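You operate a simulated robot arm through the tools that you are given. There is no shell and no other tool. Be economical: measure what you need, move in short steps, check, and stop when the job is done.

The job below is to be done with a simulated robot arm. You get a single attempt, and the scene is never put back.

Task
Take the blue brown-rim cone and leave it on the lower shelf of the blue side table. Then take the purple brown-rim cone and put it on the first side shelf from the right. Then take the teal pink-rim cone and put it on the machine one shelf. Then take the orange-rim white cone from the second rack shelf from the bottom and leave it on the grey bench. Then take the grey-rim white cone and leave it on the grey job card. Then fetch the green-rim white cone and set it on the grey bench. The order counts. Set down upright: blue brown-rim cone, teal pink-rim cone, orange-rim white cone, grey-rim white cone, green-rim white cone.

Only the result counts: the job must be done as asked and must still hold three seconds after the hand-in. Knocking over, shifting, dropping, spilling or breaking anything else fails it.

Robot
A 7-joint arm with a two-finger parallel gripper on a trunk, on a base that drives. Base frame: it is fixed to the floor where the robot stands at the start and does not move with it; the origin is under the middle of the robot, x ahead of it, y to its left, z up. Units: m, degrees, N and s.
With the tool pointing down near the work surface it reaches from about 0.18 to 0.4 m from the robot's upright axis, wherever it stands. Its first joint turns from -166.0 to 166.0 degrees. Places, roughly: blue brown-rim cone [0.5, 0.25, 0.75]; first side shelf (17x24 cm) [1.54, 0.82, 0.92]; green-rim white cone [-1.25, 0.75, 0.5]; grey bench [-2.6, 0.5, 0.8]; grey job card [3, 1, 0.5]; grey-rim white cone [-1.5, 0.75, 1]; lower shelf of the blue side table (34x23 cm) [4.04, -0.08, 0.32]; machine one shelf (27x18 cm) [1.58, 0.98, 0.5]; orange-rim white cone [-1.75, 0.75, 0.5]; purple brown-rim cone [0.5, 0.25, 1]; teal pink-rim cone [0.5, 0.25, 0.75]. Payload 3.4 kg.
The tool frame sits at the grasp point between the pads (the TCP): z along the fingers, y along the line on which they close. The tips reach 0.03 m beyond it. The gripper opens to 0.094 m. The fingers are 0.028 m wide and 0.01 m thick; the gripper's body (0.05 by 0.096 m) begins 0.055 m behind the TCP.
Orientation is that of the tool frame in the base frame, as a unit quaternion [w, x, y, z]. With the fingers straight down and closing along the base's y, the tool's x points along the base's -x, its y along +y and its z along -z.

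Tools
- The arm moves only by the tool arm_command. Its argument "deltas" is a list of rows, each a list of 3 entries, a list of its own where there are three numbers: the gripper command, from -1 (shut) to 1 (fully open), values between in proportion, then the shift along the tool's x, y, z in units of 400 mm (1.0 is 400 mm), then the turn, a rotation vector about the tool's x, y, z in units of 45 degrees (1.0 is 45 degrees). In form: [[hand, [tx, ty, tz], [wx, wy, wz]], ...]. A call has 1 to 12 rows; each row is the pose to reach, as a shift and turn from the pose commanded when the call began, along the tool's axes at that moment. A call with a number of a shift or a turn outside -1 to 1 is refused whole. A row lasts 0.2 s, in which the tool goes at most 0.05 m and 8.6 degrees; a call with a longer step from one row to the next is refused whole, and so is a gripper value outside its range. A pose out of reach is approached as far as the arm can. The call stops where the force on the tool passes 40 N (or 10 N more than at its start, if that is more) or the arm is blocked; 0.2 s more then pass. Each finger travels about 0.072 m/s and halts on what it meets, pressing with about 22 N; the grip force reading is that of the motor and also rises with nothing between the fingers. The clock runs only during rows and for 0.2 s after the last one: add rows that repeat a pose to give the fingers time. It gives the time, the measured TCP pose, the force on the tool (base axes), the opening and the grip force at its end, in the units of the frame above (readings bear some noise), with the torque about the TCP (base axes, N m) and any sound that the robot's microphone picked up.
- Cameras (640 x 400 px; columns grow to the right, rows downward): "scene" is now at [0.0096, 0.1555, 1.6201]; the picture's right is [0.04, -1.00, 0.00], its down [-0.84, -0.03, -0.54] and it looks along [0.54, 0.02, -0.84] (base axes); focal length 291 px, centre (320, 200). "wrist" rides on the gripper at [0.076, 0.014, -0.103] in the tool frame; the picture's right is [-0.18, 0.98, 0.00], its down [-0.75, -0.14, -0.64] and it looks along [-0.63, -0.12, 0.77] (tool axes); focal length 243 px, centre (320, 200). There is no depth. A picture from a camera that has moved, and an enlarged one, comes with that camera's place and axes in the base frame and with its lens.
- get_image(camera): a new picture of that camera. No time passes.
- slide_trunk(by): slides the trunk up (or, below 0, down) by that many m; the arm and the scene camera ride with it, the base frame stays. It gives what a move gives, with no picture.
- drive_base(legs): drives the robot by 1 to 6 legs, each [ahead, left, turn to the left] in m, m and degrees, along the robot's own axes; the way and the turn of a leg run together, so that a leg with both is an arc; at most 1.5 m and 180 degrees a leg. The arm and the cameras ride along, it lands a little off, and it stops where it bumps. It gives what a move gives.
- aim_head(pan, tilt): turns the head with the scene camera to pan (to the left, within 155 degrees either way) and tilt (down, from -29 to 69), counted from straight ahead of the robot. It gives what a move gives.
- inspect(camera, box): a new picture of the part [left, top, right, bottom] of that camera's present view, enlarged. No time passes.
- finish_job(): hands the job in; it is judged then, once.

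Go step by step. Nothing tells you exact positions but the pictures and the camera data: compare them with the known pose of the tool, close in by small moves and look again before you grip or let go. The budget is 186 turns and 144 pictures, counting those below and the enlarged ones. Unless the task says otherwise, let go and move clear before handing in.

The tools are called as a command line: name --argument value ..., lists and objects as JSON in quotes. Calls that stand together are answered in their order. arm_command: Moves the arm, as the interface text tells. Its arguments: {"type":"object","properties":{"deltas":{"type":"array"}},"required":["deltas"]} The other tools are called the same way: slide_trunk (by) slides the trunk up or down; drive_base (legs) drives the base; aim_head (pan, tilt) turns the head that bears the scene camera; get_image (camera) takes a picture; inspect (camera, box) takes an enlarged picture of a part of a camera's view; finish_job () hands the job in.

At the start:

```text
time_s: 0.0
eef_pos: [0.332, 0.0955, 1.0643]
tcp_rot: [0.0, 0.0, 1.0, 0.0]
ft_force: [-0.3, -0.2, 0.1]
wrist_torque: [-0.02, 0.0, 0.01]
width: 0.0941
gripper_force: 0.1
trunk travel left (down, up): [-0.3, 0.086]
robot x, y, heading: [0.001, -0.0, -0.0]
head pan, tilt: [2.1, 57.3]
```

scene: 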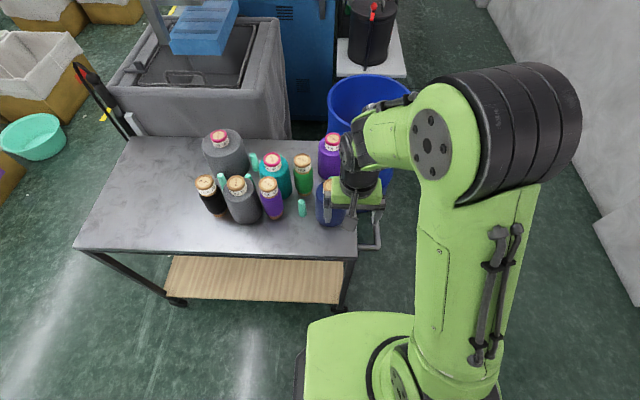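
wrist: 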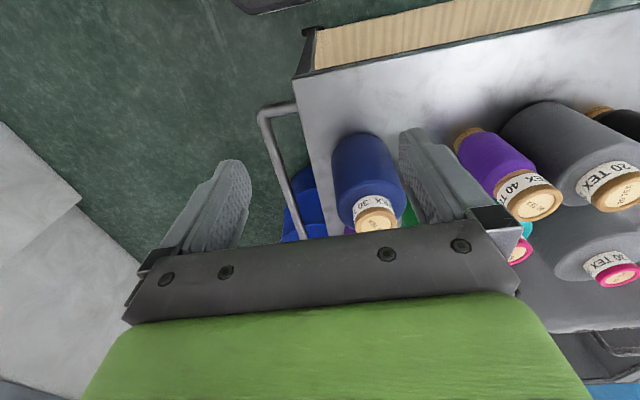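

I see the cart with several thread cones; the blue one is close to the gripper. I'll look closer before moving.

inspect --camera "scene" --box '[180, 110, 400, 250]'

aim_head --pan 0 --tilt 20

get_image --camera "scene"

```text
2.86 times, centred on (290, 180) of scene
camera zoom: at [0.0096, 0.1555, 1.6201], right [0.04, -1.0, 0.0], down [-0.84, -0.03, -0.54], along [0.54, 0.02, -0.84], focal length 830 px, centre (406, 257)
```

zoom: 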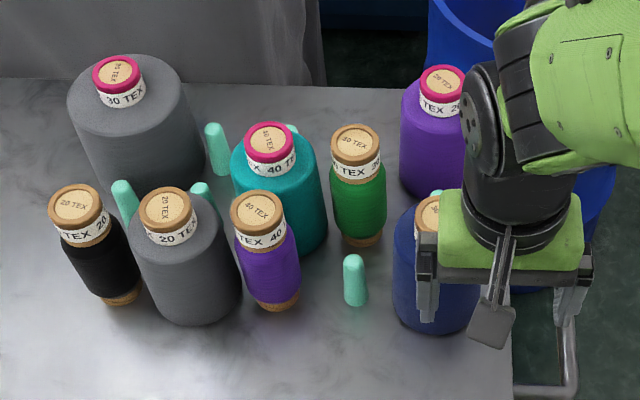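

```text
time_s: 1.0
eef_pos: [0.3314, 0.0966, 1.0645]
tcp_rot: [0.0, 0.0, 1.0, 0.0]
ft_force: [0.3, 0.2, 0.1]
wrist_torque: [-0.01, 0.0, -0.01]
width: 0.094
gripper_force: 0.0
trunk travel left (down, up): [-0.3, 0.086]
robot x, y, heading: [-0.0008, 0.0023, -0.1]
head pan, tilt: [0.0, 20.0]
```

```text
140 pictures are left
camera scene: at [0.0332, 0.1529, 1.675], right [0.0, -1.0, 0.0], down [-0.34, 0.0, -0.94], along [0.94, 0.0, -0.34], focal length 291 px, centre (320, 200)
```

scene: 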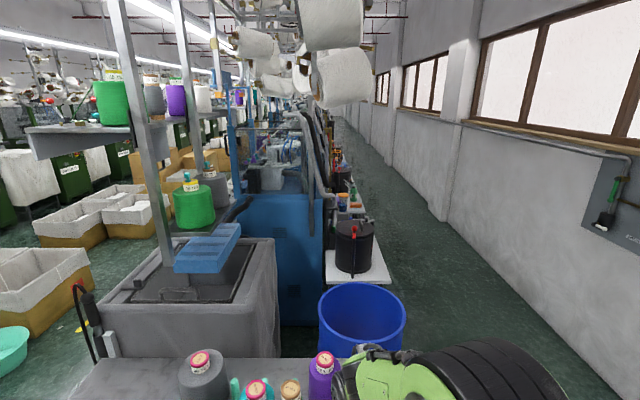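

The blue cone's top triangulates to about [0.531, 0.147, 0.898]. Next I check the destination areas and the gap in front of the base.

inspect --camera "scene" --box '[20, 50, 260, 200]'

inspect --camera "scene" --box '[280, 140, 440, 260]'

aim_head --pan 0 --tilt 69

get_image --camera "scene"

```text
2.67 times, centred on (140, 125) of scene
camera zoom: at [0.0332, 0.1529, 1.675], right [0.0, -1.0, 0.0], down [-0.34, 0.0, -0.94], along [0.94, 0.0, -0.34], focal length 775 px, centre (800, 400)
```

zoom: 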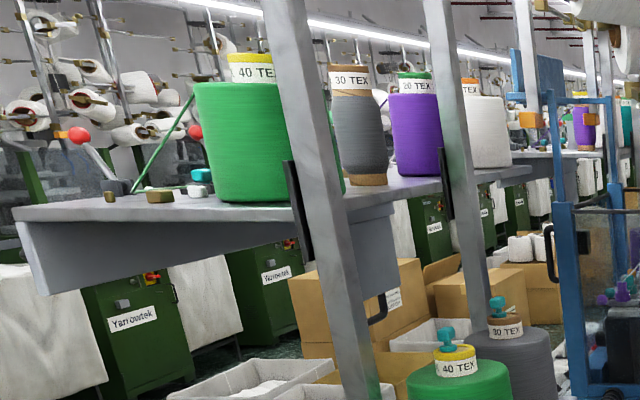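

```text
3.33 times, centred on (360, 200) of scene
camera zoom: at [0.0332, 0.1529, 1.675], right [0.0, -1.0, 0.0], down [-0.34, 0.0, -0.94], along [0.94, 0.0, -0.34], focal length 969 px, centre (187, 200)
```

zoom: 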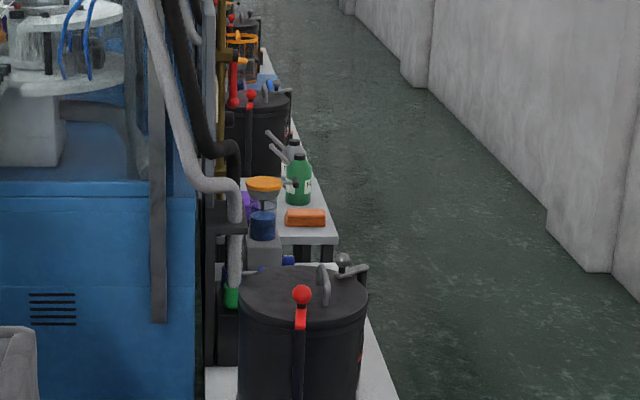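

```text
time_s: 2.2
eef_pos: [0.3303, 0.0957, 1.0647]
tcp_rot: [0.0, 0.0, 1.0, 0.0]
ft_force: [0.1, -0.2, 0.5]
wrist_torque: [0.02, 0.0, 0.0]
width: 0.0939
gripper_force: 0.0
trunk travel left (down, up): [-0.3, 0.086]
robot x, y, heading: [-0.0012, -0.0054, -0.1]
head pan, tilt: [0.0, 68.8]
```

```text
137 pictures are left
camera scene: at [-0.004, 0.1529, 1.6076], right [0.0, -1.0, 0.0], down [-0.93, 0.0, -0.36], along [0.36, 0.0, -0.93], focal length 291 px, centre (320, 200)
```

scene: 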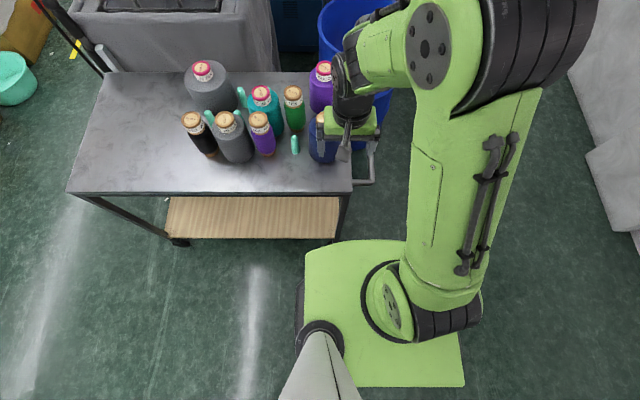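

The base front is close to the cart, so I'll work with the tool tilted forward, which extends the reach. First I tilt 45° while moving ahead, well above the cones.

arm_command --deltas '[[1, [-0.04, 0, 0], [0, -0.167, 0]], [1, [-0.08, 0.02, 0], [0, -0.333, 0]], [1, [-0.12, 0.04, 0], [0, -0.5, 0]], [1, [-0.16, 0.06, 0], [0, -0.667, 0]], [1, [-0.2, 0.08, 0], [0, -0.833, 0]], [1, [-0.25, 0.1, 0], [0, -1, 0]], [1, [-0.25, 0.1, 0], [0, -1, 0]]]'

get_image --camera "wrist"

```text
time_s: 3.8
eef_pos: [0.4312, 0.1361, 1.0658]
tcp_rot: [0.384, 0.0, 0.923, 0.0]
ft_force: [-0.4, -0.2, -0.4]
wrist_torque: [0.01, 0.01, -0.04]
width: 0.0937
gripper_force: 0.0
trunk travel left (down, up): [-0.3, 0.086]
robot x, y, heading: [-0.0008, 0.001, 0.2]
head pan, tilt: [0.0, 68.8]
```

```text
136 pictures are left
camera wrist: at [0.3045, 0.1499, 1.0842], right [0.13, 0.98, 0.13], down [0.08, -0.14, 0.99], along [0.99, -0.12, -0.09], focal length 243 px, centre (320, 200)
```

wrist: 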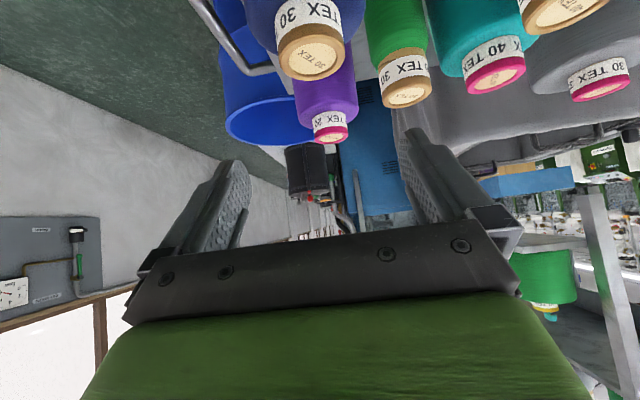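

Camera works upside down but clearly shows the blue cone's neck (about 6 cm wide). I'll go to a 15°-down attitude and descend in front of it.

arm_command --deltas '[[1, [0.073, 0.006, 0.058], [0, -0.133, 0]], [1, [0.146, 0.012, 0.117], [0, -0.267, 0]], [1, [0.22, 0.018, 0.175], [0, -0.4, 0]], [1, [0.293, 0.024, 0.233], [0, -0.533, 0]], [1, [0.366, 0.028, 0.292], [0, -0.667, 0]], [1, [0.366, 0.028, 0.292], [0, -0.667, 0]]]'

get_image --camera "wrist"

get_image --camera "scene"

```text
time_s: 5.0
eef_pos: [0.44, 0.1518, 1.0081]
tcp_rot: [0.641, 0.054, 0.766, 0.016]
ft_force: [-0.5, 0.3, 0.1]
wrist_torque: [0.02, 0.02, -0.01]
width: 0.0941
gripper_force: 0.1
trunk travel left (down, up): [-0.3, 0.086]
robot x, y, heading: [-0.0007, -0.0001, -0.0]
head pan, tilt: [0.0, 68.8]
stopped in row 5: the arm was blocked; the commanded pose is now the measured one
```

```text
135 pictures are left
camera wrist: at [0.3255, 0.1775, 0.9516], right [0.09, 0.96, 0.27], down [-0.51, -0.19, 0.84], along [0.86, -0.22, 0.47], focal length 243 px, centre (320, 200)
```

wrist: 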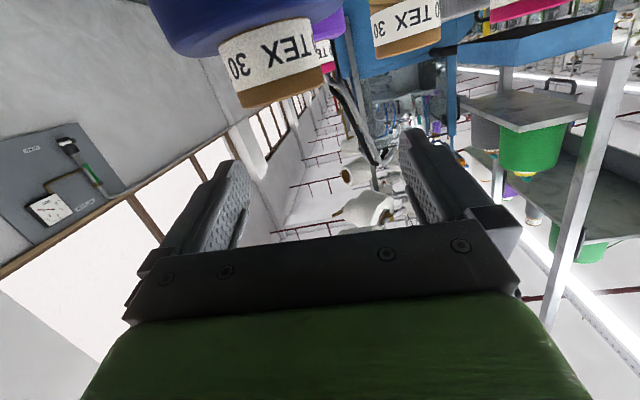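

```text
134 pictures are left
camera scene: at [-0.0043, 0.1533, 1.6076], right [0.0, -1.0, 0.0], down [-0.93, 0.0, -0.36], along [0.36, 0.0, -0.93], focal length 291 px, centre (320, 200)
```

scene: 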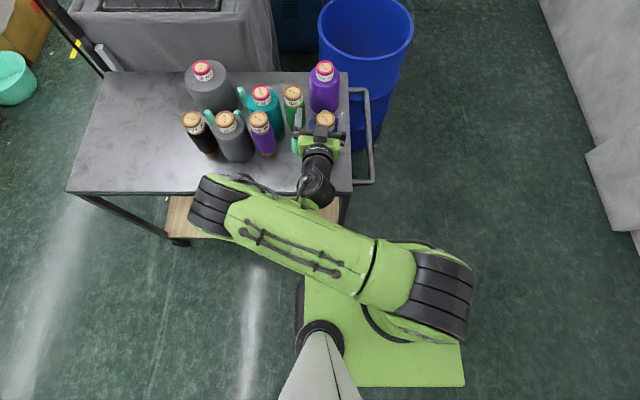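

The arm was blocked because it was folded too tight (with a horizontal tool, x 0.41 is too near). I'll instead go forward above the cone and descend with the fingers straddling the neck.

arm_command --deltas '[[1, [0.005, 0, 0.08], [-0.017, 0.036, -0.045]], [1, [0.01, -0.002, 0.16], [-0.034, 0.072, -0.09]], [1, [0.015, -0.004, 0.235], [-0.051, 0.107, -0.134]], [1, [0.015, -0.004, 0.235], [-0.051, 0.107, -0.134]]]'

get_image --camera "wrist"

get_image --camera "scene"

```text
time_s: 6.0
eef_pos: [0.5293, 0.148, 0.9813]
tcp_rot: [0.607, -0.002, 0.794, 0.001]
ft_force: [-0.5, 0.2, -0.3]
wrist_torque: [-0.03, -0.01, 0.02]
width: 0.094
gripper_force: 0.0
trunk travel left (down, up): [-0.3, 0.086]
robot x, y, heading: [0.0019, 0.0007, 0.0]
head pan, tilt: [0.0, 68.8]
```

```text
133 pictures are left
camera wrist: at [0.4096, 0.1606, 0.9359], right [0.04, 0.98, 0.18], down [-0.42, -0.14, 0.9], along [0.9, -0.11, 0.41], focal length 243 px, centre (320, 200)
```

wrist: 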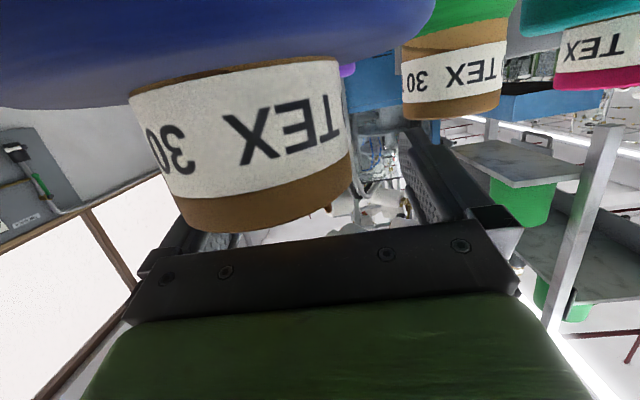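

```text
132 pictures are left
camera scene: at [-0.0049, 0.1535, 1.6075], right [0.0, -1.0, 0.0], down [-0.93, 0.0, -0.36], along [0.36, 0.0, -0.93], focal length 291 px, centre (320, 200)
```

scene: 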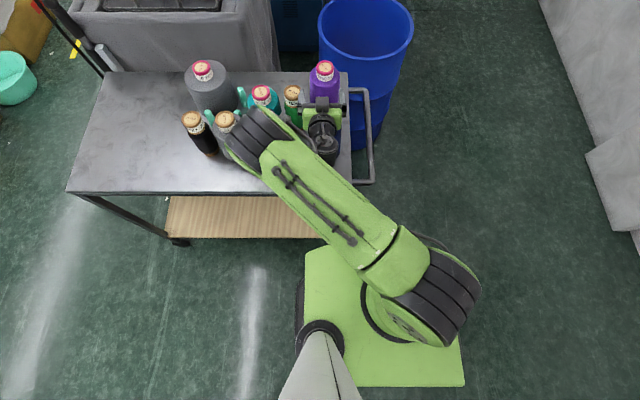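

The wrist views show the neck's cap is actually higher and nearer, about [0.487, 0.138, 0.955]. I back the tool off to line up above it.

arm_command --deltas '[[1, [0.005, -0.012, -0.05], [0, 0, 0]], [1, [0.0, -0.025, -0.104], [0, 0, 0]], [1, [0.0, -0.025, -0.104], [0, 0, 0]]]'

get_image --camera "wrist"

inspect --camera "scene" --box '[230, 60, 390, 180]'

```text
time_s: 6.8
eef_pos: [0.4895, 0.1369, 0.9926]
tcp_rot: [0.608, -0.002, 0.794, 0.0]
ft_force: [0.6, 0.5, -0.2]
wrist_torque: [-0.02, 0.01, -0.01]
width: 0.0939
gripper_force: 0.1
trunk travel left (down, up): [-0.3, 0.086]
robot x, y, heading: [-0.0013, -0.0003, 0.0]
head pan, tilt: [0.0, 68.8]
```

```text
131 pictures are left
camera wrist: at [0.3698, 0.1501, 0.9459], right [0.05, 0.98, 0.18], down [-0.42, -0.14, 0.9], along [0.91, -0.12, 0.41], focal length 243 px, centre (320, 200)
```

wrist: 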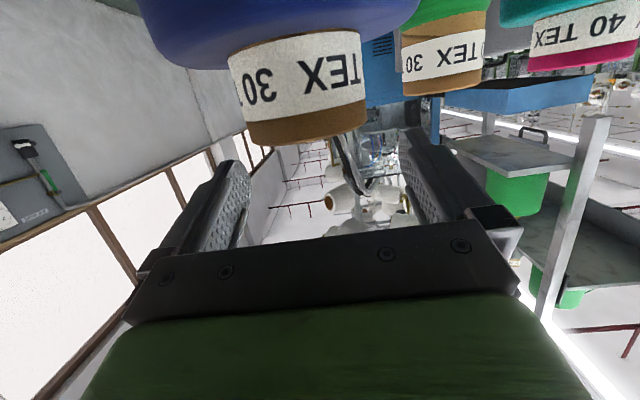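

```text
3.33 times, centred on (310, 120) of scene
camera zoom: at [-0.0037, 0.1529, 1.6076], right [0.0, -1.0, 0.0], down [-0.93, 0.0, -0.36], along [0.36, 0.0, -0.93], focal length 969 px, centre (353, 467)
```

zoom: 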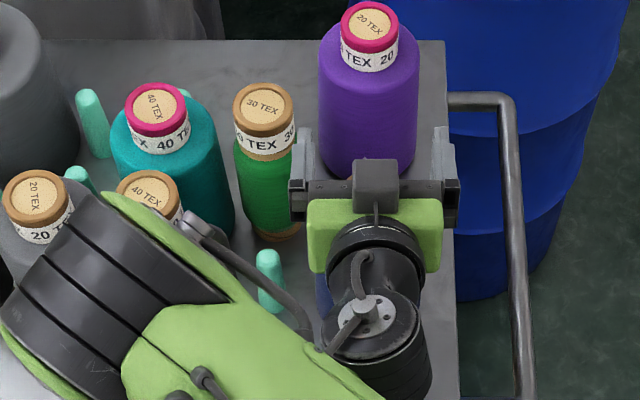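

The neck axis is about x 0.47, y 0.139, cap top z 0.958. I descend to neck height with the fingers straddling it.

arm_command --deltas '[[1, [0.0, 0.003, -0.04], [0, 0, 0]], [1, [0.06, 0.005, -0.025], [0, 0, 0]], [1, [0.11, 0.005, -0.015], [0, 0, 0]], [1, [0.15, 0.005, -0.01], [0, 0, 0]], [1, [0.15, 0.005, -0.01], [0, 0, 0]]]'

get_image --camera "wrist"

inspect --camera "scene" --box '[230, 60, 390, 180]'

```text
time_s: 8.0
eef_pos: [0.4667, 0.1383, 0.9314]
tcp_rot: [0.603, 0.0, 0.798, 0.002]
ft_force: [-1.3, -0.1, -2.2]
wrist_torque: [0.01, -0.2, 0.02]
width: 0.094
gripper_force: 0.0
trunk travel left (down, up): [-0.3, 0.086]
robot x, y, heading: [-0.0018, 0.0026, -0.1]
head pan, tilt: [0.0, 68.8]
```

```text
129 pictures are left
camera wrist: at [0.3469, 0.1522, 0.8862], right [0.05, 0.98, 0.18], down [-0.41, -0.15, 0.9], along [0.91, -0.12, 0.4], focal length 243 px, centre (320, 200)
```

wrist: 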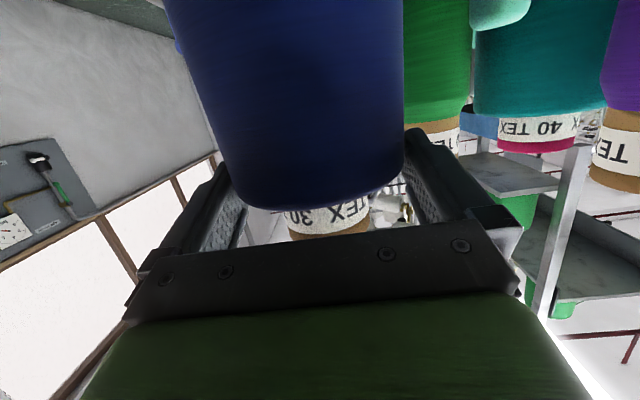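

```text
3.33 times, centred on (310, 120) of scene
camera zoom: at [-0.0055, 0.152, 1.6077], right [0.0, -1.0, 0.0], down [-0.93, 0.0, -0.36], along [0.36, 0.0, -0.93], focal length 969 px, centre (353, 467)
```

zoom: 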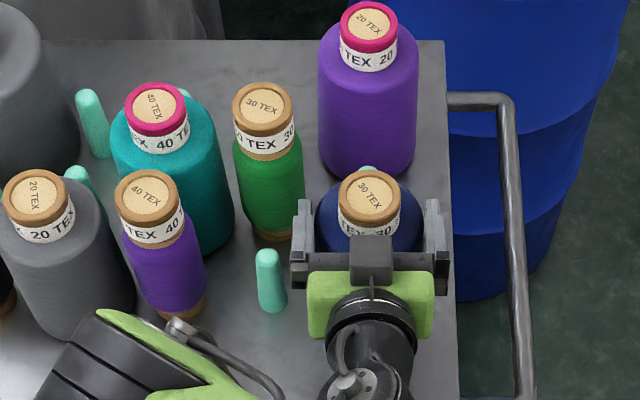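

The neck sits slightly further and higher than my TCP (neck spans about z 0.925–0.966, axis x≈0.485). I raise and advance a little.

arm_command --deltas '[[1, [-0.036, 0, -0.01], [0, 0, 0]], [1, [-0.046, 0, 0.032], [0, 0, 0]], [1, [-0.046, 0, 0.032], [0, 0, 0]]]'

get_image --camera "wrist"

inspect --camera "scene" --box '[290, 80, 370, 140]'

```text
time_s: 8.8
eef_pos: [0.4865, 0.1385, 0.9504]
tcp_rot: [0.608, -0.001, 0.794, -0.001]
ft_force: [-0.2, 0.4, 0.2]
wrist_torque: [0.01, 0.01, 0.0]
width: 0.094
gripper_force: 0.0
trunk travel left (down, up): [-0.3, 0.086]
robot x, y, heading: [0.0011, -0.0024, -0.2]
head pan, tilt: [0.0, 68.8]
```

```text
127 pictures are left
camera wrist: at [0.3675, 0.1523, 0.9034], right [0.04, 0.98, 0.18], down [-0.42, -0.14, 0.9], along [0.91, -0.11, 0.41], focal length 243 px, centre (320, 200)
```

wrist: 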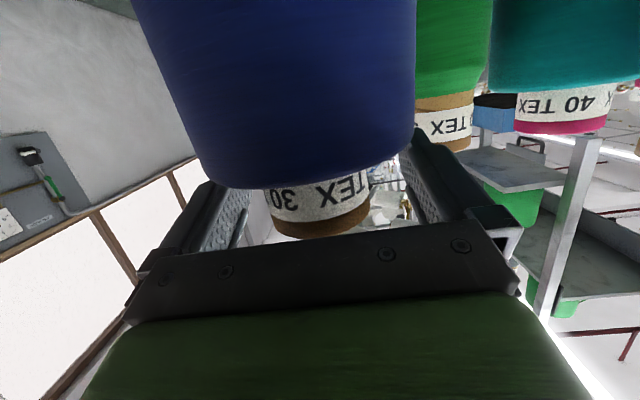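

```text
6.67 times, centred on (330, 110) of scene
camera zoom: at [-0.005, 0.153, 1.6075], right [0.0, -1.0, 0.0], down [-0.93, 0.0, -0.36], along [0.36, 0.0, -0.93], focal length 1937 px, centre (253, 800)
```

zoom: 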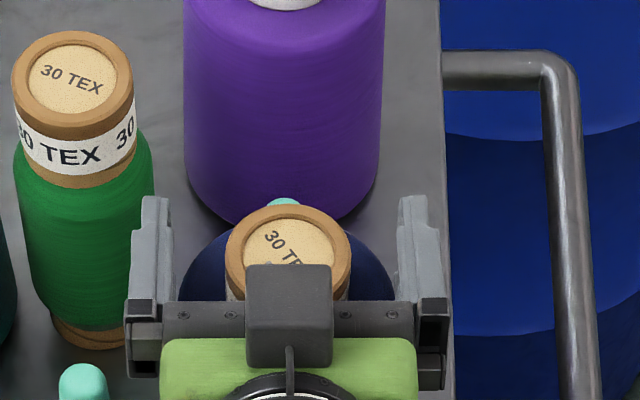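

The neck is centred between the fingers at the right height. I close the grip.

arm_command --deltas '[[-1, [0, 0, 0], [0, 0, 0]], [-1, [0, 0, 0], [0, 0, 0]], [-1, [0, 0, 0], [0, 0, 0]], [-1, [0, 0, 0], [0, 0, 0]], [-1, [0, 0, 0], [0, 0, 0]]]'

get_image --camera "wrist"

```text
time_s: 10.0
eef_pos: [0.4883, 0.1386, 0.9505]
tcp_rot: [0.609, -0.001, 0.794, 0.0]
ft_force: [1.9, -0.9, 9.1]
wrist_torque: [0.28, -0.43, -0.11]
width: 0.0533
gripper_force: 21.6
trunk travel left (down, up): [-0.3, 0.086]
robot x, y, heading: [0.0003, 0.0016, 0.1]
head pan, tilt: [0.0, 68.8]
```

```text
125 pictures are left
camera wrist: at [0.3682, 0.1517, 0.9041], right [0.05, 0.98, 0.18], down [-0.42, -0.14, 0.89], along [0.9, -0.12, 0.41], focal length 243 px, centre (320, 200)
```

wrist: 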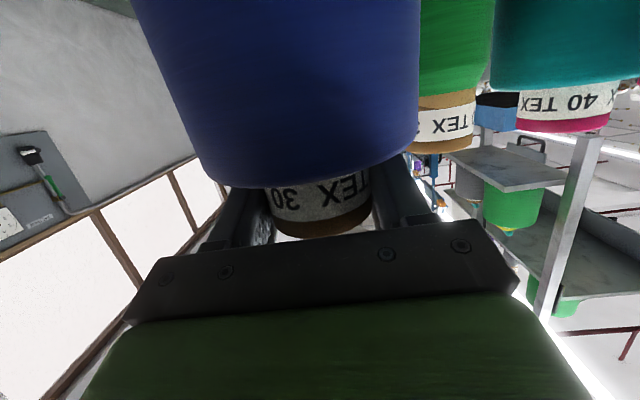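

Gripped at 53 mm. I lift with the trunk and check.

slide_trunk --by 0.08

get_image --camera "wrist"

get_image --camera "scene"

```text
time_s: 11.1
eef_pos: [0.4893, 0.1391, 1.0308]
tcp_rot: [0.608, -0.002, 0.794, 0.001]
ft_force: [-0.4, -0.5, -3.2]
wrist_torque: [0.01, -0.03, 0.03]
width: 0.0529
gripper_force: 21.6
trunk travel left (down, up): [-0.38, 0.006]
robot x, y, heading: [0.0005, -0.0004, 0.1]
head pan, tilt: [0.0, 68.8]
```

```text
124 pictures are left
camera wrist: at [0.3683, 0.1523, 0.9842], right [0.05, 0.98, 0.18], down [-0.42, -0.14, 0.9], along [0.91, -0.11, 0.41], focal length 243 px, centre (320, 200)
```

wrist: 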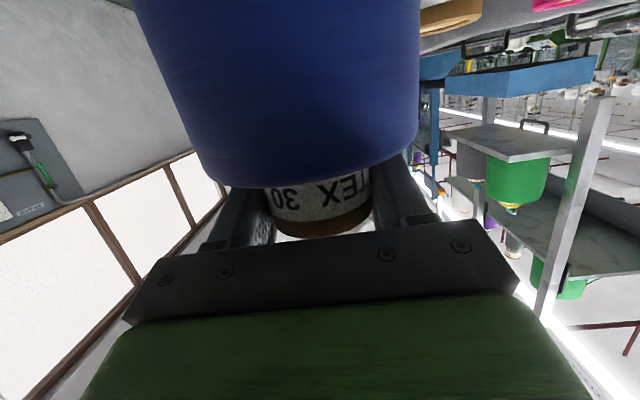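

```text
123 pictures are left
camera scene: at [-0.0036, 0.1532, 1.6885], right [0.0, -1.0, 0.0], down [-0.93, 0.0, -0.36], along [0.36, 0.0, -0.93], focal length 291 px, centre (320, 200)
```

scene: 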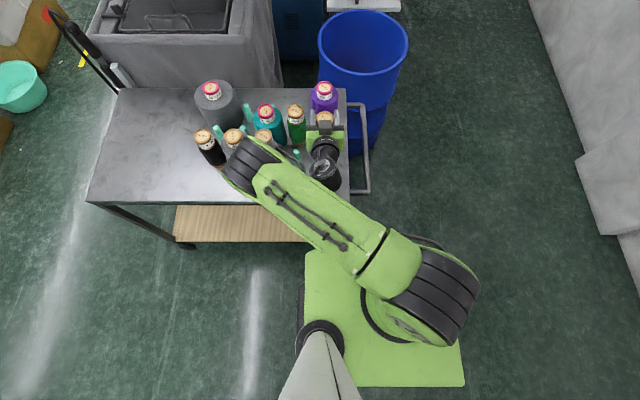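

The cone is held securely. I back away from the cart and shift right into the aisle, then look ahead.

drive_base --legs '[[-0.3, 0, 0], [0, -0.9, 0]]'

aim_head --pan 0 --tilt 25

get_image --camera "scene"

```text
time_s: 17.5
eef_pos: [0.186, -0.7531, 1.0296]
tcp_rot: [0.608, -0.001, 0.794, -0.001]
ft_force: [0.4, -1.0, -3.6]
wrist_torque: [0.02, -0.04, 0.02]
width: 0.053
gripper_force: 22.1
trunk travel left (down, up): [-0.38, 0.006]
robot x, y, heading: [-0.3038, -0.8916, -0.2]
head pan, tilt: [0.0, 68.8]
```

```text
time_s: 18.6
eef_pos: [0.186, -0.7537, 1.0316]
tcp_rot: [0.609, -0.001, 0.793, -0.001]
ft_force: [0.8, -0.3, -1.6]
wrist_torque: [0.02, 0.0, 0.0]
width: 0.0531
gripper_force: 22.1
trunk travel left (down, up): [-0.38, 0.006]
robot x, y, heading: [-0.2976, -0.8919, -0.3]
head pan, tilt: [0.0, 25.0]
```

```text
122 pictures are left
camera scene: at [-0.2692, -0.7384, 1.7471], right [0.0, -1.0, 0.0], down [-0.42, 0.0, -0.91], along [0.91, 0.0, -0.42], focal length 291 px, centre (320, 200)
```

scene: 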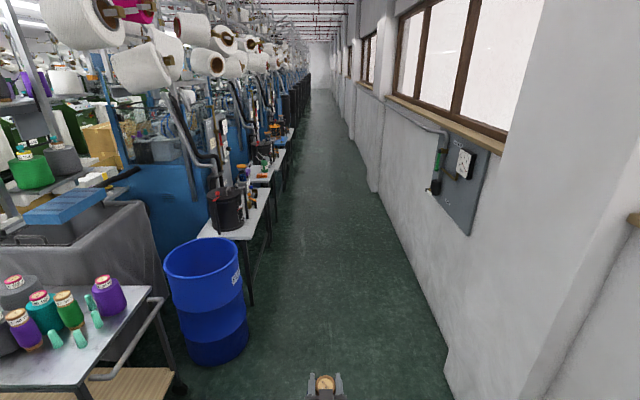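

The aisle is clear. I drive forward along it and look at the side tables.

drive_base --legs '[[1.5, 0, 0], [1.3, 0, 0]]'

aim_head --pan 20 --tilt 30

get_image --camera "scene"

```text
time_s: 32.1
eef_pos: [2.9649, -0.7612, 1.0296]
tcp_rot: [0.607, -0.001, 0.795, 0.0]
ft_force: [0.5, -0.3, -2.4]
wrist_torque: [0.0, -0.04, 0.02]
width: 0.0531
gripper_force: 22.5
trunk travel left (down, up): [-0.38, 0.006]
robot x, y, heading: [2.4781, -0.9022, -0.5]
head pan, tilt: [0.0, 25.0]
```

```text
time_s: 32.9
eef_pos: [2.9643, -0.7597, 1.0304]
tcp_rot: [0.608, -0.002, 0.794, 0.0]
ft_force: [0.2, -0.4, -3.0]
wrist_torque: [0.0, -0.01, -0.02]
width: 0.0532
gripper_force: 21.8
trunk travel left (down, up): [-0.38, 0.006]
robot x, y, heading: [2.4773, -0.8971, 0.0]
head pan, tilt: [20.0, 30.0]
```

```text
121 pictures are left
camera scene: at [2.503, -0.7148, 1.7393], right [0.34, -0.94, 0.0], down [-0.47, -0.17, -0.87], along [0.81, 0.29, -0.5], focal length 291 px, centre (320, 200)
```

scene: 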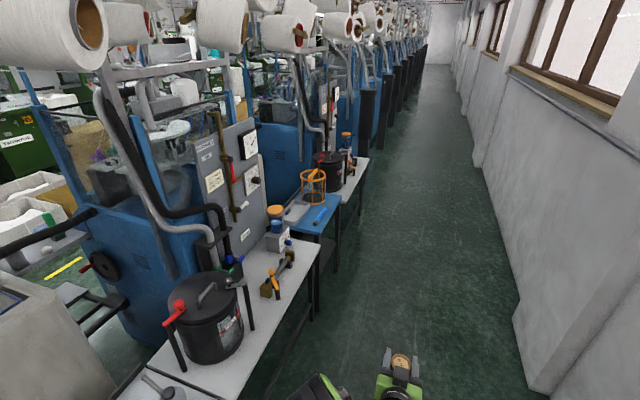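

The blue side table with the orange basket is at about [4.1, -0.1]. I drive beside it and look across.

drive_base --legs '[[1.4, -0.03, 0], [0, 0, 90]]'

aim_head --pan 0 --tilt 45

get_image --camera "scene"

get_image --camera "wrist"

```text
time_s: 43.7
eef_pos: [3.7383, -0.4462, 1.0296]
tcp_rot: [0.43, -0.562, 0.562, 0.429]
ft_force: [0.3, -0.1, -2.7]
wrist_torque: [0.03, -0.03, -0.01]
width: 0.0532
gripper_force: 22.0
trunk travel left (down, up): [-0.38, 0.006]
robot x, y, heading: [3.875, -0.934, 89.7]
head pan, tilt: [20.0, 30.0]
```

```text
time_s: 44.5
eef_pos: [3.7372, -0.4479, 1.031]
tcp_rot: [0.431, -0.561, 0.563, 0.428]
ft_force: [0.5, -0.4, -2.2]
wrist_torque: [0.02, 0.0, -0.02]
width: 0.0533
gripper_force: 21.9
trunk travel left (down, up): [-0.38, 0.006]
robot x, y, heading: [3.871, -0.9359, 89.6]
head pan, tilt: [0.0, 45.0]
```

```text
120 pictures are left
camera scene: at [3.7208, -0.9117, 1.7167], right [1.0, -0.01, 0.0], down [0.0, -0.71, -0.71], along [0.0, 0.71, -0.71], focal length 291 px, centre (320, 200)
```

scene: 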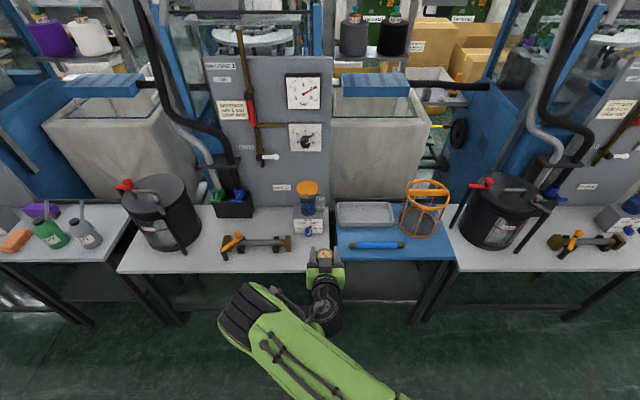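

```text
119 pictures are left
camera wrist: at [3.7223, -0.5661, 0.9834], right [-0.98, 0.05, 0.18], down [0.14, -0.42, 0.9], along [0.12, 0.9, 0.41], focal length 243 px, centre (320, 200)
```

wrist: 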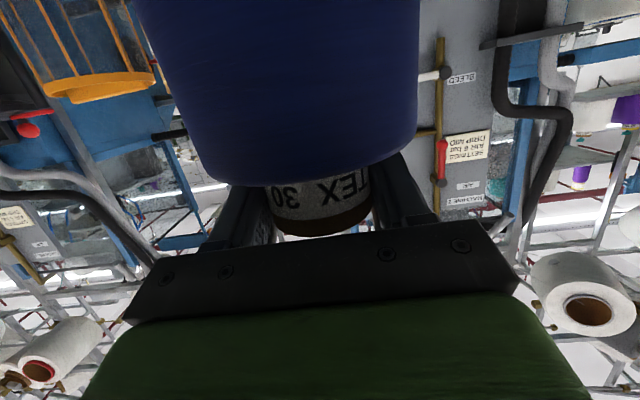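

The blue table's lower shelf spans about x 3.87–4.21 with front edge near y −0.2, under a top at roughly z 0.63. I back off, align in x, extend the arm and lower the trunk.

drive_base --legs '[[-0.15, -0.3, 0]]'

arm_command --deltas '[[-1, [-0.021, 0, 0.079], [0, 0, 0]], [-1, [-0.042, 0, 0.157], [0, 0, 0]], [-1, [-0.063, 0, 0.236], [0, 0, 0]], [-1, [-0.085, 0, 0.314], [0, 0, 0]], [-1, [-0.085, 0, 0.314], [0, 0, 0]]]'

slide_trunk --by -0.3

get_image --camera "scene"

get_image --camera "wrist"

```text
time_s: 46.7
eef_pos: [4.036, -0.5987, 1.0309]
tcp_rot: [0.431, -0.561, 0.563, 0.428]
ft_force: [-0.1, -0.1, -2.2]
wrist_torque: [-0.01, 0.0, -0.01]
width: 0.053
gripper_force: 21.8
trunk travel left (down, up): [-0.38, 0.006]
robot x, y, heading: [4.1758, -1.0881, 89.8]
head pan, tilt: [0.0, 45.0]
```

```text
time_s: 47.9
eef_pos: [4.035, -0.4688, 1.0314]
tcp_rot: [0.431, -0.561, 0.562, 0.428]
ft_force: [0.6, 0.1, -2.3]
wrist_torque: [0.04, 0.01, -0.03]
width: 0.0532
gripper_force: 22.2
trunk travel left (down, up): [-0.38, 0.006]
robot x, y, heading: [4.1727, -1.0861, 89.8]
head pan, tilt: [0.0, 45.0]
```

```text
time_s: 50.9
eef_pos: [4.0358, -0.4676, 0.7311]
tcp_rot: [0.43, -0.561, 0.562, 0.428]
ft_force: [0.0, 0.4, -2.4]
wrist_torque: [0.04, 0.04, 0.01]
width: 0.0531
gripper_force: 22.4
trunk travel left (down, up): [-0.08, 0.306]
robot x, y, heading: [4.169, -1.0892, 89.9]
head pan, tilt: [0.0, 45.0]
```

```text
118 pictures are left
camera scene: at [4.0199, -1.0635, 1.4164], right [1.0, -0.01, 0.0], down [0.0, -0.71, -0.71], along [0.0, 0.71, -0.71], focal length 291 px, centre (320, 200)
```

scene: 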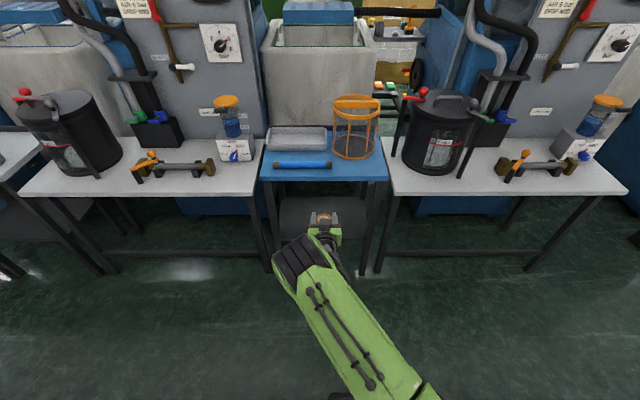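

```text
117 pictures are left
camera wrist: at [4.0207, -0.5871, 0.6836], right [-0.98, 0.05, 0.18], down [0.14, -0.42, 0.9], along [0.12, 0.9, 0.41], focal length 243 px, centre (320, 200)
```

wrist: 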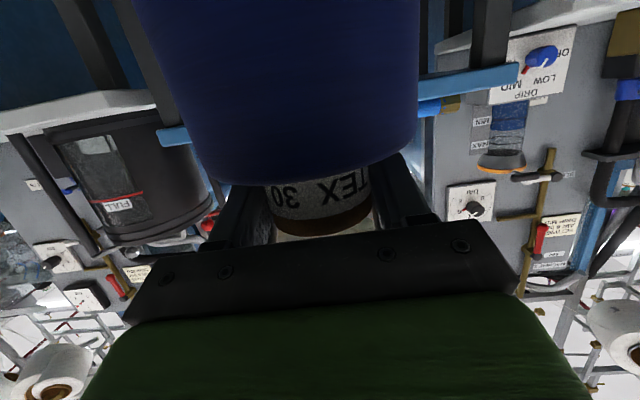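

The table top's edge is at about y −0.25, z 0.71 and the shelf front about y −0.2. I lower to insertion height (TCP about 0.51).

slide_trunk --by -0.075

arm_command --deltas '[[-1, [0.072, 0, 0.019], [0, 0, 0]], [-1, [0.145, 0, 0.038], [0, 0, 0]], [-1, [0.217, 0, 0.057], [0, 0, 0]], [-1, [0.29, 0, 0.076], [0, 0, 0]], [-1, [0.35, 0, 0.094], [0, 0, 0]], [-1, [0.35, 0, 0.094], [0, 0, 0]]]'

get_image --camera "scene"

get_image --camera "wrist"

```text
time_s: 52.0
eef_pos: [4.0366, -0.467, 0.6552]
tcp_rot: [0.432, -0.56, 0.562, 0.428]
ft_force: [0.5, 0.2, -3.3]
wrist_torque: [0.03, 0.01, 0.02]
width: 0.053
gripper_force: 22.1
trunk travel left (down, up): [-0.005, 0.381]
robot x, y, heading: [4.1738, -1.0873, 89.6]
head pan, tilt: [0.0, 45.0]
```

```text
time_s: 53.4
eef_pos: [4.0363, -0.4685, 0.5114]
tcp_rot: [0.431, -0.561, 0.562, 0.428]
ft_force: [0.1, -0.1, -2.8]
wrist_torque: [0.04, -0.04, 0.01]
width: 0.0531
gripper_force: 22.4
trunk travel left (down, up): [-0.005, 0.381]
robot x, y, heading: [4.1741, -1.0842, 89.4]
head pan, tilt: [0.0, 45.0]
```

```text
116 pictures are left
camera scene: at [4.0199, -1.0633, 1.3421], right [1.0, -0.01, 0.0], down [0.0, -0.71, -0.71], along [0.0, 0.71, -0.71], focal length 291 px, centre (320, 200)
```

scene: 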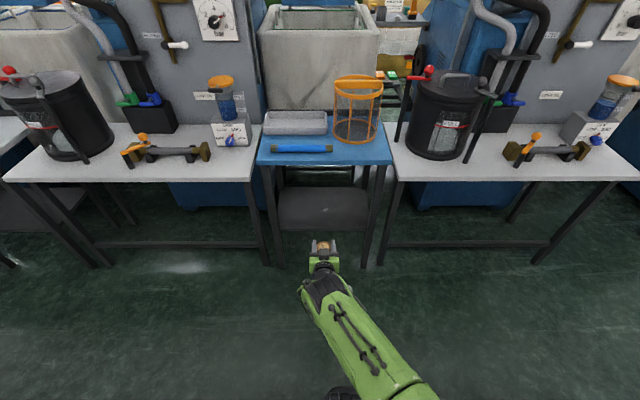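

```text
115 pictures are left
camera wrist: at [4.0213, -0.5871, 0.4647], right [-0.98, 0.05, 0.18], down [0.14, -0.42, 0.9], along [0.12, 0.9, 0.41], focal length 243 px, centre (320, 200)
```

wrist: 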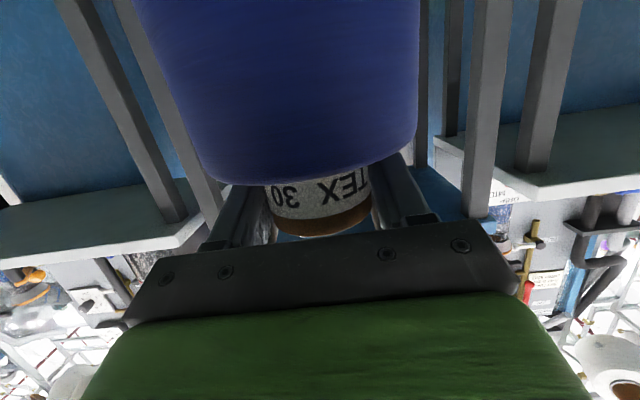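

Shelf clearly visible, the cone is aligned at x 4.036. I drive forward 0.25 m first and check clearance.

drive_base --legs '[[0.25, 0, 0]]'

get_image --camera "scene"

get_image --camera "wrist"

```text
time_s: 55.2
eef_pos: [4.0371, -0.218, 0.5117]
tcp_rot: [0.43, -0.562, 0.562, 0.428]
ft_force: [0.2, 0.3, -3.5]
wrist_torque: [0.0, -0.01, 0.05]
width: 0.053
gripper_force: 21.9
trunk travel left (down, up): [-0.005, 0.381]
robot x, y, heading: [4.1716, -0.832, 89.7]
head pan, tilt: [0.0, 45.0]
```

```text
114 pictures are left
camera scene: at [4.0212, -0.8133, 1.3421], right [1.0, -0.01, 0.0], down [0.0, -0.71, -0.71], along [0.0, 0.71, -0.71], focal length 291 px, centre (320, 200)
```

scene: 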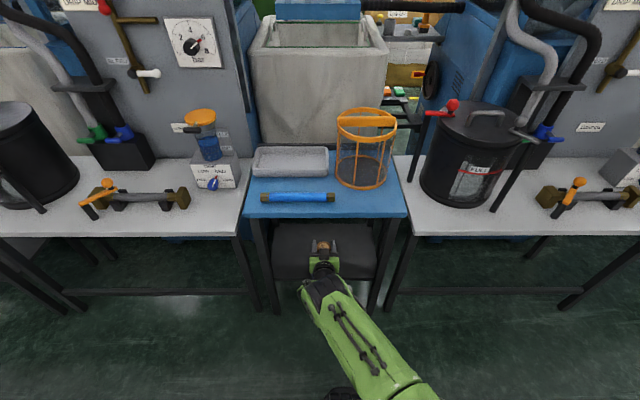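

```text
113 pictures are left
camera wrist: at [4.0225, -0.3373, 0.4647], right [-0.98, 0.05, 0.18], down [0.14, -0.42, 0.9], along [0.12, 0.91, 0.41], focal length 243 px, centre (320, 200)
```

wrist: 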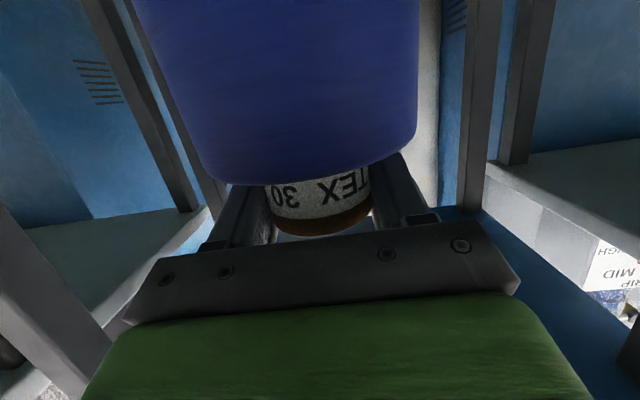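

Clear so far; I advance 0.1 m more, then lower gently until contact.

drive_base --legs '[[0.1, 0, 0]]'

arm_command --deltas '[[-1, [0.024, 0, 0.0065], [0, 0, 0]], [-1, [0.036, 0, 0.0097], [0, 0, 0]], [-1, [0.036, 0, 0.0097], [0, 0, 0]]]'

get_image --camera "scene"

```text
time_s: 56.4
eef_pos: [4.0381, -0.1182, 0.512]
tcp_rot: [0.43, -0.562, 0.562, 0.429]
ft_force: [-0.7, 0.2, -3.2]
wrist_torque: [0.04, -0.01, 0.05]
width: 0.053
gripper_force: 22.2
trunk travel left (down, up): [-0.005, 0.381]
robot x, y, heading: [4.1768, -0.737, 89.9]
head pan, tilt: [0.0, 45.0]
```

```text
time_s: 57.2
eef_pos: [4.0375, -0.1182, 0.4962]
tcp_rot: [0.43, -0.561, 0.563, 0.428]
ft_force: [-1.1, -0.5, -2.9]
wrist_torque: [0.03, 0.02, 0.03]
width: 0.0532
gripper_force: 21.9
trunk travel left (down, up): [-0.005, 0.381]
robot x, y, heading: [4.1742, -0.7392, 89.6]
head pan, tilt: [0.0, 45.0]
```

```text
112 pictures are left
camera scene: at [4.0217, -0.7137, 1.3421], right [1.0, -0.01, 0.0], down [0.0, -0.71, -0.71], along [0.0, 0.71, -0.71], focal length 291 px, centre (320, 200)
```

scene: 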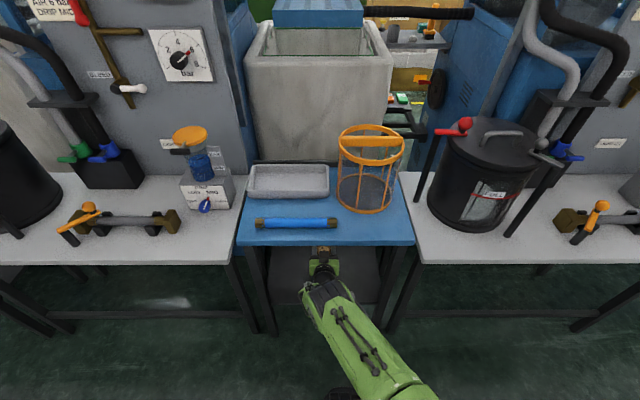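

Still carrying its full weight with no contact. I continue lowering in small steps.

arm_command --deltas '[[-1, [0.0121, 0, 0.0032], [0, 0, 0]], [-1, [0.0242, 0, 0.0065], [0, 0, 0]], [-1, [0.0242, 0, 0.0065], [0, 0, 0]]]'

arm_command --deltas '[[-1, [0.0121, 0, 0.0032], [0, 0, 0]], [-1, [0.0121, 0, 0.0032], [0, 0, 0]]]'

```text
time_s: 58.0
eef_pos: [4.0376, -0.1176, 0.4878]
tcp_rot: [0.431, -0.561, 0.562, 0.428]
ft_force: [-0.2, 0.9, -3.3]
wrist_torque: [0.01, 0.0, 0.04]
width: 0.0533
gripper_force: 22.0
trunk travel left (down, up): [-0.005, 0.381]
robot x, y, heading: [4.1728, -0.7365, 90.0]
head pan, tilt: [0.0, 45.0]
```

```text
time_s: 58.6
eef_pos: [4.0379, -0.1178, 0.4806]
tcp_rot: [-0.43, 0.562, -0.561, -0.429]
ft_force: [0.3, -0.2, -2.8]
wrist_torque: [0.03, 0.02, 0.01]
width: 0.0529
gripper_force: 21.5
trunk travel left (down, up): [-0.005, 0.381]
robot x, y, heading: [4.1741, -0.7338, 90.0]
head pan, tilt: [0.0, 45.0]
```

arm_command --deltas '[[-1, [0.0121, 0, 0.0032], [0, 0, 0]], [-1, [0.0121, 0, 0.0032], [0, 0, 0]]]'

arm_command --deltas '[[-1, [0.0121, 0, 0.0032], [0, 0, 0]], [-1, [0.0121, 0, 0.0032], [0, 0, 0]]]'

get_image --camera "wrist"

```text
time_s: 59.2
eef_pos: [4.0375, -0.1185, 0.4773]
tcp_rot: [-0.43, 0.562, -0.561, -0.429]
ft_force: [0.8, 0.6, -3.0]
wrist_torque: [0.05, -0.02, -0.01]
width: 0.0534
gripper_force: 21.9
trunk travel left (down, up): [-0.005, 0.381]
robot x, y, heading: [4.1727, -0.7364, 89.7]
head pan, tilt: [0.0, 45.0]
```

```text
time_s: 59.8
eef_pos: [4.0374, -0.1189, 0.4724]
tcp_rot: [-0.43, 0.562, -0.562, -0.429]
ft_force: [-0.8, -0.8, -0.8]
wrist_torque: [-0.02, -0.02, 0.01]
width: 0.053
gripper_force: 21.5
trunk travel left (down, up): [-0.005, 0.381]
robot x, y, heading: [4.1729, -0.736, 89.8]
head pan, tilt: [0.0, 45.0]
```

```text
111 pictures are left
camera wrist: at [4.0227, -0.2374, 0.4253], right [-0.98, 0.05, 0.18], down [0.14, -0.42, 0.9], along [0.12, 0.9, 0.41], focal length 243 px, centre (320, 200)
```

wrist: 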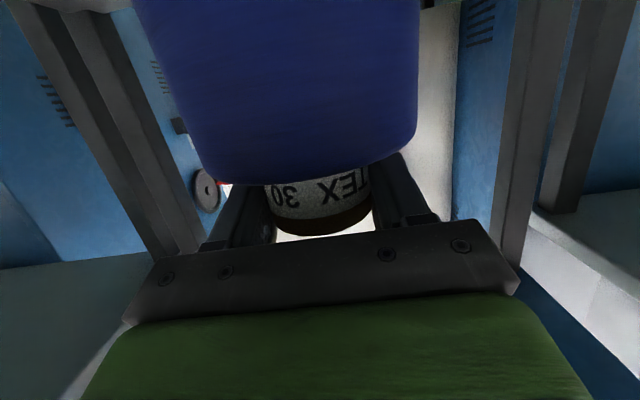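

The load is being taken by the shelf (force −0.8 N). One more 2 mm to confirm, then release.

arm_command --deltas '[[-1, [0.006, 0, 0.0016], [0, 0, 0]], [-1, [0.006, 0, 0.0016], [0, 0, 0]]]'

```text
time_s: 60.4
eef_pos: [4.037, -0.1174, 0.4705]
tcp_rot: [-0.432, 0.56, -0.56, -0.431]
ft_force: [-1.1, -2.1, 12.0]
wrist_torque: [-0.25, -0.1, -0.02]
width: 0.053
gripper_force: 22.0
trunk travel left (down, up): [-0.005, 0.381]
robot x, y, heading: [4.1752, -0.7362, 89.8]
head pan, tilt: [0.0, 45.0]
```

Seated. I open the gripper.

arm_command --deltas '[[0, [-0.003, 0, 0], [0, 0, 0]], [1, [-0.003, 0, 0], [0, 0, 0]], [1, [-0.003, 0, 0], [0, 0, 0]], [1, [-0.003, 0, 0], [0, 0, 0]], [1, [-0.003, 0, 0], [0, 0, 0]]]'

get_image --camera "wrist"

```text
time_s: 61.6
eef_pos: [4.0376, -0.118, 0.4726]
tcp_rot: [0.431, -0.56, 0.561, 0.43]
ft_force: [1.4, 3.3, 12.8]
wrist_torque: [0.39, 0.57, -0.22]
width: 0.0934
gripper_force: 0.0
trunk travel left (down, up): [-0.005, 0.381]
robot x, y, heading: [4.1703, -0.7387, 89.6]
head pan, tilt: [0.0, 45.0]
```

```text
110 pictures are left
camera wrist: at [4.0227, -0.237, 0.4251], right [-0.98, 0.05, 0.18], down [0.14, -0.43, 0.89], along [0.12, 0.9, 0.41], focal length 243 px, centre (320, 200)
```

wrist: 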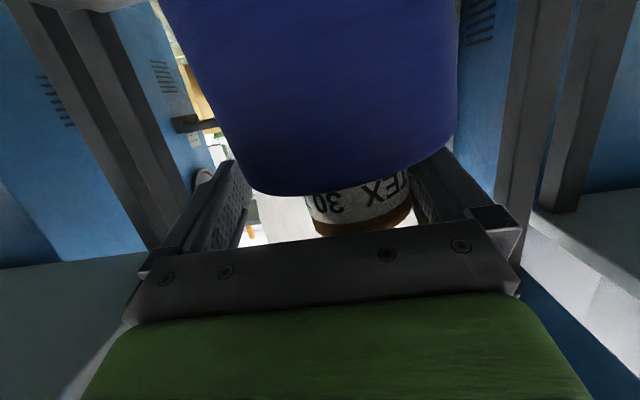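

The cone slid along with the right finger as it opened, staying upright. I shift the tool sideways by ~1.3 cm to re-centre and relieve the contact.

arm_command --deltas '[[1, [-0.004, 0.015, -0.001], [0, 0, 0]], [1, [-0.006, 0.035, -0.001], [0, 0, 0]], [1, [-0.006, 0.035, -0.001], [0, 0, 0]]]'

get_image --camera "wrist"

```text
time_s: 62.4
eef_pos: [4.0242, -0.1187, 0.4732]
tcp_rot: [0.431, -0.561, 0.563, 0.427]
ft_force: [-0.4, 2.0, 4.2]
wrist_torque: [0.17, 0.21, -0.04]
width: 0.0938
gripper_force: 0.0
trunk travel left (down, up): [-0.005, 0.381]
robot x, y, heading: [4.1768, -0.7339, 89.7]
head pan, tilt: [0.0, 45.0]
```

```text
109 pictures are left
camera wrist: at [4.0087, -0.238, 0.4256], right [-0.98, 0.05, 0.18], down [0.14, -0.42, 0.9], along [0.12, 0.91, 0.41], focal length 243 px, centre (320, 200)
```

wrist: 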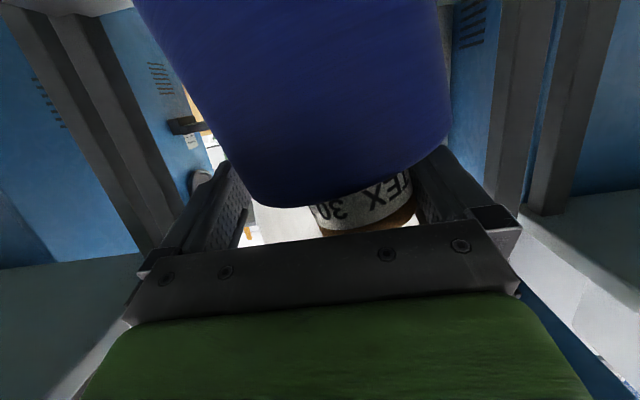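

The finger undersides are resting on the cone's shoulder and drag it. I move back to where it was upright, then raise slightly to free it.

arm_command --deltas '[[1, [-0.003, -0.018, -0.001], [0, 0, 0]], [1, [-0.006, -0.035, -0.002], [0, 0, 0]], [1, [-0.012, -0.035, -0.003], [0, 0, 0]], [1, [-0.018, -0.035, -0.005], [0, 0, 0]], [1, [-0.018, -0.035, -0.005], [0, 0, 0]]]'

get_image --camera "wrist"

```text
time_s: 63.6
eef_pos: [4.0375, -0.1167, 0.4814]
tcp_rot: [0.43, -0.562, 0.562, 0.429]
ft_force: [0.4, 0.3, -0.8]
wrist_torque: [0.02, 0.01, 0.02]
width: 0.0941
gripper_force: 0.0
trunk travel left (down, up): [-0.005, 0.381]
robot x, y, heading: [4.1745, -0.7383, 89.7]
head pan, tilt: [0.0, 45.0]
```

```text
108 pictures are left
camera wrist: at [4.0228, -0.2372, 0.4335], right [-0.98, 0.05, 0.18], down [0.14, -0.42, 0.9], along [0.12, 0.91, 0.41], focal length 243 px, centre (320, 200)
```

wrist: 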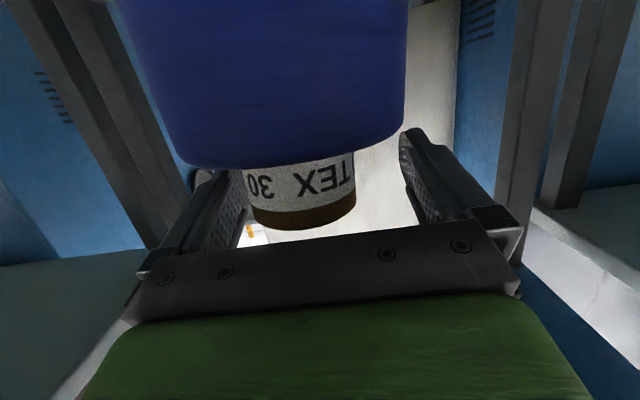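

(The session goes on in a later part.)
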